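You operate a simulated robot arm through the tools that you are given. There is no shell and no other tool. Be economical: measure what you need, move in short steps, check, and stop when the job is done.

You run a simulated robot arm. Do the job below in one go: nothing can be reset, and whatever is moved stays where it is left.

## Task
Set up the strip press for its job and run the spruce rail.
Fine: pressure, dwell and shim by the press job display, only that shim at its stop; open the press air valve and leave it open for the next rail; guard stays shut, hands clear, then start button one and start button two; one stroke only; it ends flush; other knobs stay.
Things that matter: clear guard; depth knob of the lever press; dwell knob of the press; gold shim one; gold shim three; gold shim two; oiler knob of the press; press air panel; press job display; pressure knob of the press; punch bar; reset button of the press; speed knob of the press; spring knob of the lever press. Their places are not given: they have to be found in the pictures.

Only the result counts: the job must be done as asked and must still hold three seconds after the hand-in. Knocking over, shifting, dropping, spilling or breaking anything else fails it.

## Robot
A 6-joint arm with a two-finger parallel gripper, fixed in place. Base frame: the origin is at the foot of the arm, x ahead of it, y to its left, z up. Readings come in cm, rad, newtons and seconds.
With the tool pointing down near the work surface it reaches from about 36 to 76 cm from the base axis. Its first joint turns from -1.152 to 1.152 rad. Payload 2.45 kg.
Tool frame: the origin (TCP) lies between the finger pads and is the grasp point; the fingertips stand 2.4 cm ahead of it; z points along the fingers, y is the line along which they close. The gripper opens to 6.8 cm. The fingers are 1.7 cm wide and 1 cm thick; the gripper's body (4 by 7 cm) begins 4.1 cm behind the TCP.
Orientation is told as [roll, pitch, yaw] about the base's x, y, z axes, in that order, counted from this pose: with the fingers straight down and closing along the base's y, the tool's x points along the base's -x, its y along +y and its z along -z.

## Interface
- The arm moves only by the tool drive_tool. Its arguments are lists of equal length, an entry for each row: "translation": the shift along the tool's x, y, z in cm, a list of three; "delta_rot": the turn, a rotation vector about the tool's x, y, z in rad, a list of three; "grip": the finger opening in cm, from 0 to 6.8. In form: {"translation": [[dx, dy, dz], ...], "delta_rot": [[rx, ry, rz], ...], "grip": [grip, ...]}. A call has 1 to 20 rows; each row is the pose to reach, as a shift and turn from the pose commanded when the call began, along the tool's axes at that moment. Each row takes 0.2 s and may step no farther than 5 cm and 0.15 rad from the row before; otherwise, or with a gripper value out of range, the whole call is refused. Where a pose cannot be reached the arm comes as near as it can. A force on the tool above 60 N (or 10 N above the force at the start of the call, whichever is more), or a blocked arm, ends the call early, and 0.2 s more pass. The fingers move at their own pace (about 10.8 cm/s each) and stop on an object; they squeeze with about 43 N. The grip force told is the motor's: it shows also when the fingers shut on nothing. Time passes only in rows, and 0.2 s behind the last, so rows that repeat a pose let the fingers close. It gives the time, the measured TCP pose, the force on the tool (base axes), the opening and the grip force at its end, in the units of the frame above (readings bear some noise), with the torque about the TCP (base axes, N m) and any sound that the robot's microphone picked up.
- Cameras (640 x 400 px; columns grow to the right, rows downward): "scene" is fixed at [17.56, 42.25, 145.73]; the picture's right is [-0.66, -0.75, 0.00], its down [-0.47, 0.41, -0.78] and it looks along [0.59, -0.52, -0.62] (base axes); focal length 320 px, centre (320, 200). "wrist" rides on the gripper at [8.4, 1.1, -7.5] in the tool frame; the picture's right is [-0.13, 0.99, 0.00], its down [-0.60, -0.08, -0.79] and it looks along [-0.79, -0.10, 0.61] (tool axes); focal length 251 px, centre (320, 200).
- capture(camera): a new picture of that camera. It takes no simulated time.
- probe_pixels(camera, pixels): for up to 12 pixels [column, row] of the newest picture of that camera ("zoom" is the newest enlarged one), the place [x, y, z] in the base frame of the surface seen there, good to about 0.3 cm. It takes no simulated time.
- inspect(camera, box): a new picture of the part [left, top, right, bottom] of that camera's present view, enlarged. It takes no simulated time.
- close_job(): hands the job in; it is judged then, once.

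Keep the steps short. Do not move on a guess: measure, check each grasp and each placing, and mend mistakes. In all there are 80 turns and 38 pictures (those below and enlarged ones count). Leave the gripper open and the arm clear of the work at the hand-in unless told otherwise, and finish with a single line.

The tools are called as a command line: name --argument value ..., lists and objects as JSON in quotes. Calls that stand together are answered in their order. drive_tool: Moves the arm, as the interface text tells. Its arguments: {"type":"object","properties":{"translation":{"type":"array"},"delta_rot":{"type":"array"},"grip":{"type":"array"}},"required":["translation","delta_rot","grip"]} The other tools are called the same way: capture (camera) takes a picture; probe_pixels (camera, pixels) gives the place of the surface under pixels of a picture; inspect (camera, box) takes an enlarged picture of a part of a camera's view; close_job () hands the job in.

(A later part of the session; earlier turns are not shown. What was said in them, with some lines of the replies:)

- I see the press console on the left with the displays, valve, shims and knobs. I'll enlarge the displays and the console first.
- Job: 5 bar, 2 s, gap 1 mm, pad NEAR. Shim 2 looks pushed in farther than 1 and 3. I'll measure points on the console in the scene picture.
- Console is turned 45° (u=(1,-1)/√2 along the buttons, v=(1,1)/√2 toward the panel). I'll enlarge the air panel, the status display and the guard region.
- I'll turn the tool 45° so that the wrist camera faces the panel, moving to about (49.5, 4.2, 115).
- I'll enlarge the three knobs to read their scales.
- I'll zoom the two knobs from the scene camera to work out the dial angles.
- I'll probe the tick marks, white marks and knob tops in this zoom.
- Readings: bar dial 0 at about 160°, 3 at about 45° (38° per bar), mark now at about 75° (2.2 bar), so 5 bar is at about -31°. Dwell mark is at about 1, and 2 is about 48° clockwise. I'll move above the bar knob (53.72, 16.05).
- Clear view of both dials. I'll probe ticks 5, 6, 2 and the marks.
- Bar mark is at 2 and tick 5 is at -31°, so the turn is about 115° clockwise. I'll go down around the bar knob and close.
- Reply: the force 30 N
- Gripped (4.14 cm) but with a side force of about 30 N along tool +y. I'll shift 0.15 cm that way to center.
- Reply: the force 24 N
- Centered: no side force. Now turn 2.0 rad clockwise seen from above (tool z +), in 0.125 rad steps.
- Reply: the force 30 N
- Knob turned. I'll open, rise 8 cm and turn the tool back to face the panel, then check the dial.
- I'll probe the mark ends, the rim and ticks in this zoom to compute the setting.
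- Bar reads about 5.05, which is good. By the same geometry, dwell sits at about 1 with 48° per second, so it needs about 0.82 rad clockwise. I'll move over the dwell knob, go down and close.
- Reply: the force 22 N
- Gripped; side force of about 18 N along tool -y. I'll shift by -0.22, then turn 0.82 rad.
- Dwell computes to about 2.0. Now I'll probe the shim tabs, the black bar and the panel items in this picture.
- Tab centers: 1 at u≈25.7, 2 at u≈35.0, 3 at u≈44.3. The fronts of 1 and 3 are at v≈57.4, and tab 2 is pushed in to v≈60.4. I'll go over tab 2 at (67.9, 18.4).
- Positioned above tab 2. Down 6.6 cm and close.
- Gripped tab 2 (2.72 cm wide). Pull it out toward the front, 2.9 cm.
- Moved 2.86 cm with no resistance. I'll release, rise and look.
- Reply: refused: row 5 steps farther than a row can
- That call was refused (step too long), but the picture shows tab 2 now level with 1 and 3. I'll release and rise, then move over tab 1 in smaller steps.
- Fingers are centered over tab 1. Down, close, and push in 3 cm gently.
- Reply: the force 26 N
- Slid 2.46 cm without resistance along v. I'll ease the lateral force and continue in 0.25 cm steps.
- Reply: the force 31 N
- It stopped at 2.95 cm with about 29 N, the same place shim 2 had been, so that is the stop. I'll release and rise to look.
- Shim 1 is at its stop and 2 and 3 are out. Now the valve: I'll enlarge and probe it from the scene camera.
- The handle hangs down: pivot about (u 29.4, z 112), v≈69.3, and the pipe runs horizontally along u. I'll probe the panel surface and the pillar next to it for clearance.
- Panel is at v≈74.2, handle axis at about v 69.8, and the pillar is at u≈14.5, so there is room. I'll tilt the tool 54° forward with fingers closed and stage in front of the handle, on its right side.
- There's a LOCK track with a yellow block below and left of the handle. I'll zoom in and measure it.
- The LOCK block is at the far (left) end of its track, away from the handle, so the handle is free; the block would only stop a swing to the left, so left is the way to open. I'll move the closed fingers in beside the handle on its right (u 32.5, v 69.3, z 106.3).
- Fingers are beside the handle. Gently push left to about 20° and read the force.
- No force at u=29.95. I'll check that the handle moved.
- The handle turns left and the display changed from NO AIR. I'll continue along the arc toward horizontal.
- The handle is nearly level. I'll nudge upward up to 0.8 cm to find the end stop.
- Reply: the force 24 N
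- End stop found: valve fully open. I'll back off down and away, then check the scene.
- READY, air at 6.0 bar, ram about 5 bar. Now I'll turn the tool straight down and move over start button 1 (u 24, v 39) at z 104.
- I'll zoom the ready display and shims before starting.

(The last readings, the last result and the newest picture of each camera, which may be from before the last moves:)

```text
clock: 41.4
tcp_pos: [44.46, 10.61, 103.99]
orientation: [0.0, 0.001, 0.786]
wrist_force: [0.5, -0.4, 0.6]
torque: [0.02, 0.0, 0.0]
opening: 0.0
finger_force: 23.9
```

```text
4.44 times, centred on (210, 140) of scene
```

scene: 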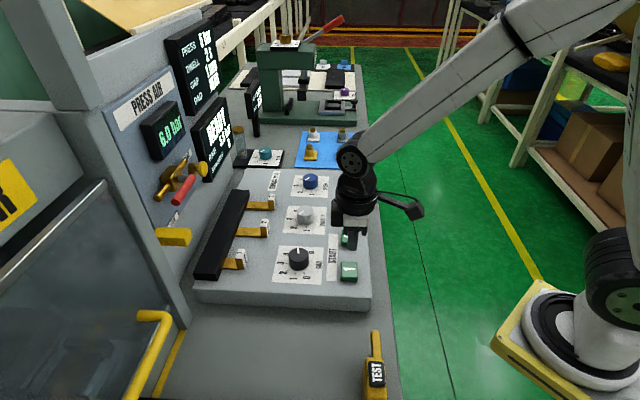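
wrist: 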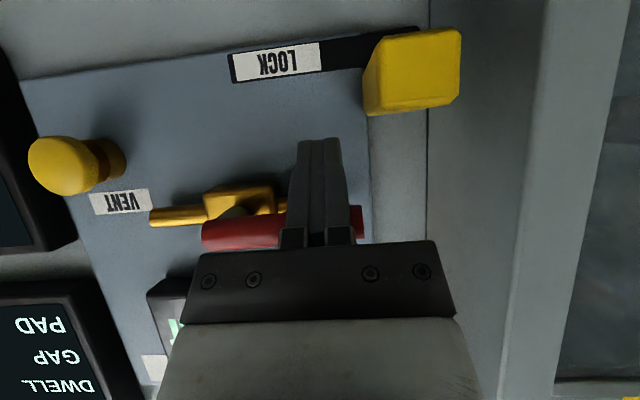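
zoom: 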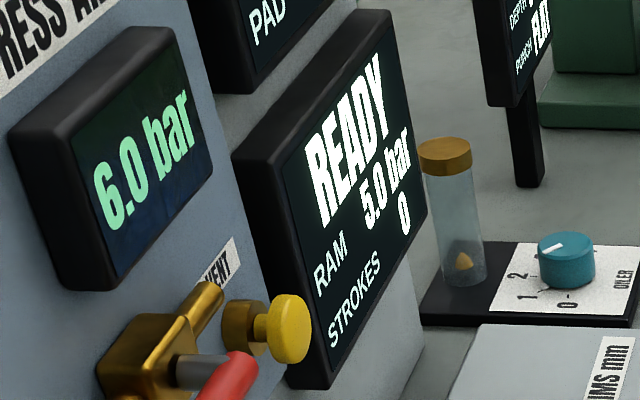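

RAM 5.0 bar, READY, strokes 0, guard shut, shim 1 only. Press button 1, lift, move 9.6 cm to button 2, press and lift.

drive_tool --translation '[[0, 0, 4], [0, 0, 6.6], [0, 0, 7.2], [0, 0, 7.6], [0, 0, 7.6], [0, 0, 5], [0, -4.8, 5], [0, -9.6, 5], [0, -9.6, 6.6], [0, -9.6, 7.2], [0, -9.6, 7.6], [0, -9.6, 7.6], [0, -9.6, 5]]' --delta_rot '[[0, 0, 0], [0, 0, 0], [0, 0, 0], [0, 0, 0], [0, 0, 0], [0, 0, 0], [0, 0, 0], [0, 0, 0], [0, 0, 0], [0, 0, 0], [0, 0, 0], [0, 0, 0], [0, 0, 0]]' --grip '[0, 0, 0, 0, 0, 0, 0, 0, 0, 0, 0, 0, 0]'

inspect --camera "scene" --box '[180, 95, 240, 185]'

```text
clock: 44.2
tcp_pos: [51.27, 3.7, 99.07]
orientation: [0.0, -0.001, 0.786]
wrist_force: [-0.2, 0.1, -0.1]
torque: [0.0, -0.01, -0.02]
opening: 0.0
finger_force: 24.1
heard: click, click
```

```text
4.44 times, centred on (210, 140) of scene
```

zoom: 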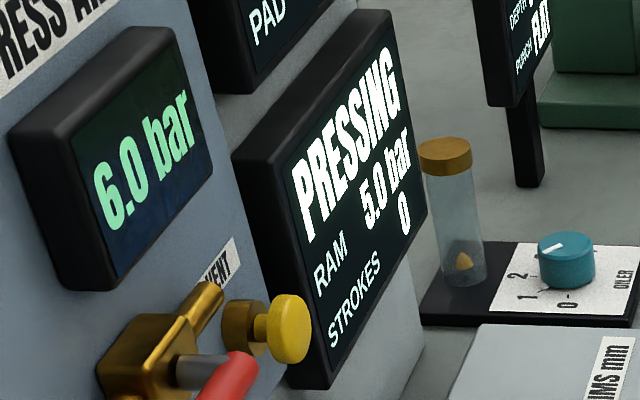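

Two clicks, and the display shows PRESSING. I'll raise the arm clear, open the gripper and wait for the stroke to finish.

drive_tool --translation '[[0, 0, -4], [0, 0, -8], [0, 0, -12], [0, 0, -12], [0, 0, -12], [0, 0, -12], [0, 0, -12], [0, 0, -12], [0, 0, -12], [0, 0, -12], [0, 0, -12], [0, 0, -12], [0, 0, -12], [0, 0, -12], [0, 0, -12], [0, 0, -12], [0, 0, -12], [0, 0, -12], [0, 0, -12], [0, 0, -12]]' --delta_rot '[[0, 0, 0], [0, 0, 0], [0, 0, 0], [0, 0, 0], [0, 0, 0], [0, 0, 0], [0, 0, 0], [0, 0, 0], [0, 0, 0], [0, 0, 0], [0, 0, 0], [0, 0, 0], [0, 0, 0], [0, 0, 0], [0, 0, 0], [0, 0, 0], [0, 0, 0], [0, 0, 0], [0, 0, 0], [0, 0, 0]]' --grip '[0, 3, 6, 6, 6, 6, 6, 6, 6, 6, 6, 6, 6, 6, 6, 6, 6, 6, 6, 6]'

inspect --camera "scene" --box '[180, 95, 240, 185]'

```text
clock: 48.4
tcp_pos: [51.32, 3.63, 110.98]
orientation: [0.001, 0.001, 0.785]
wrist_force: [-0.6, -0.9, 0.6]
torque: [-0.03, -0.02, -0.02]
opening: 6.01
finger_force: 0.0
```

```text
4.44 times, centred on (210, 140) of scene
```

zoom: 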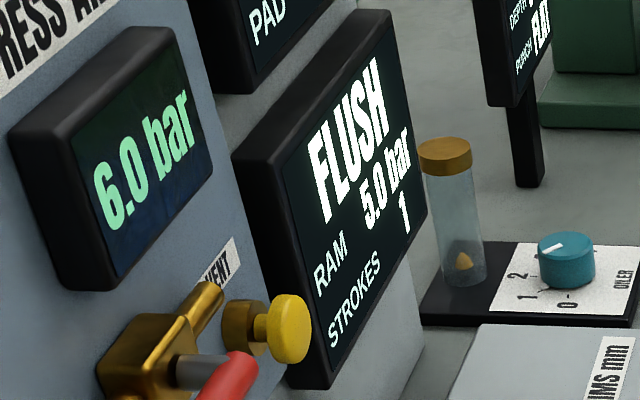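

The display reads FLUSH with strokes 1 and the air still open at 6.0 bar. The gripper is open and clear, so I'm handing in.

close_job

```text
The job is handed in.
```

The spruce rail was pressed in one stroke and the display reads FLUSH, with pressure at 5 bar, dwell at 2 s, only shim 1 at its stop, the air valve left open and the guard shut; I made no separate setting for the display's "PAD NEAR" line.
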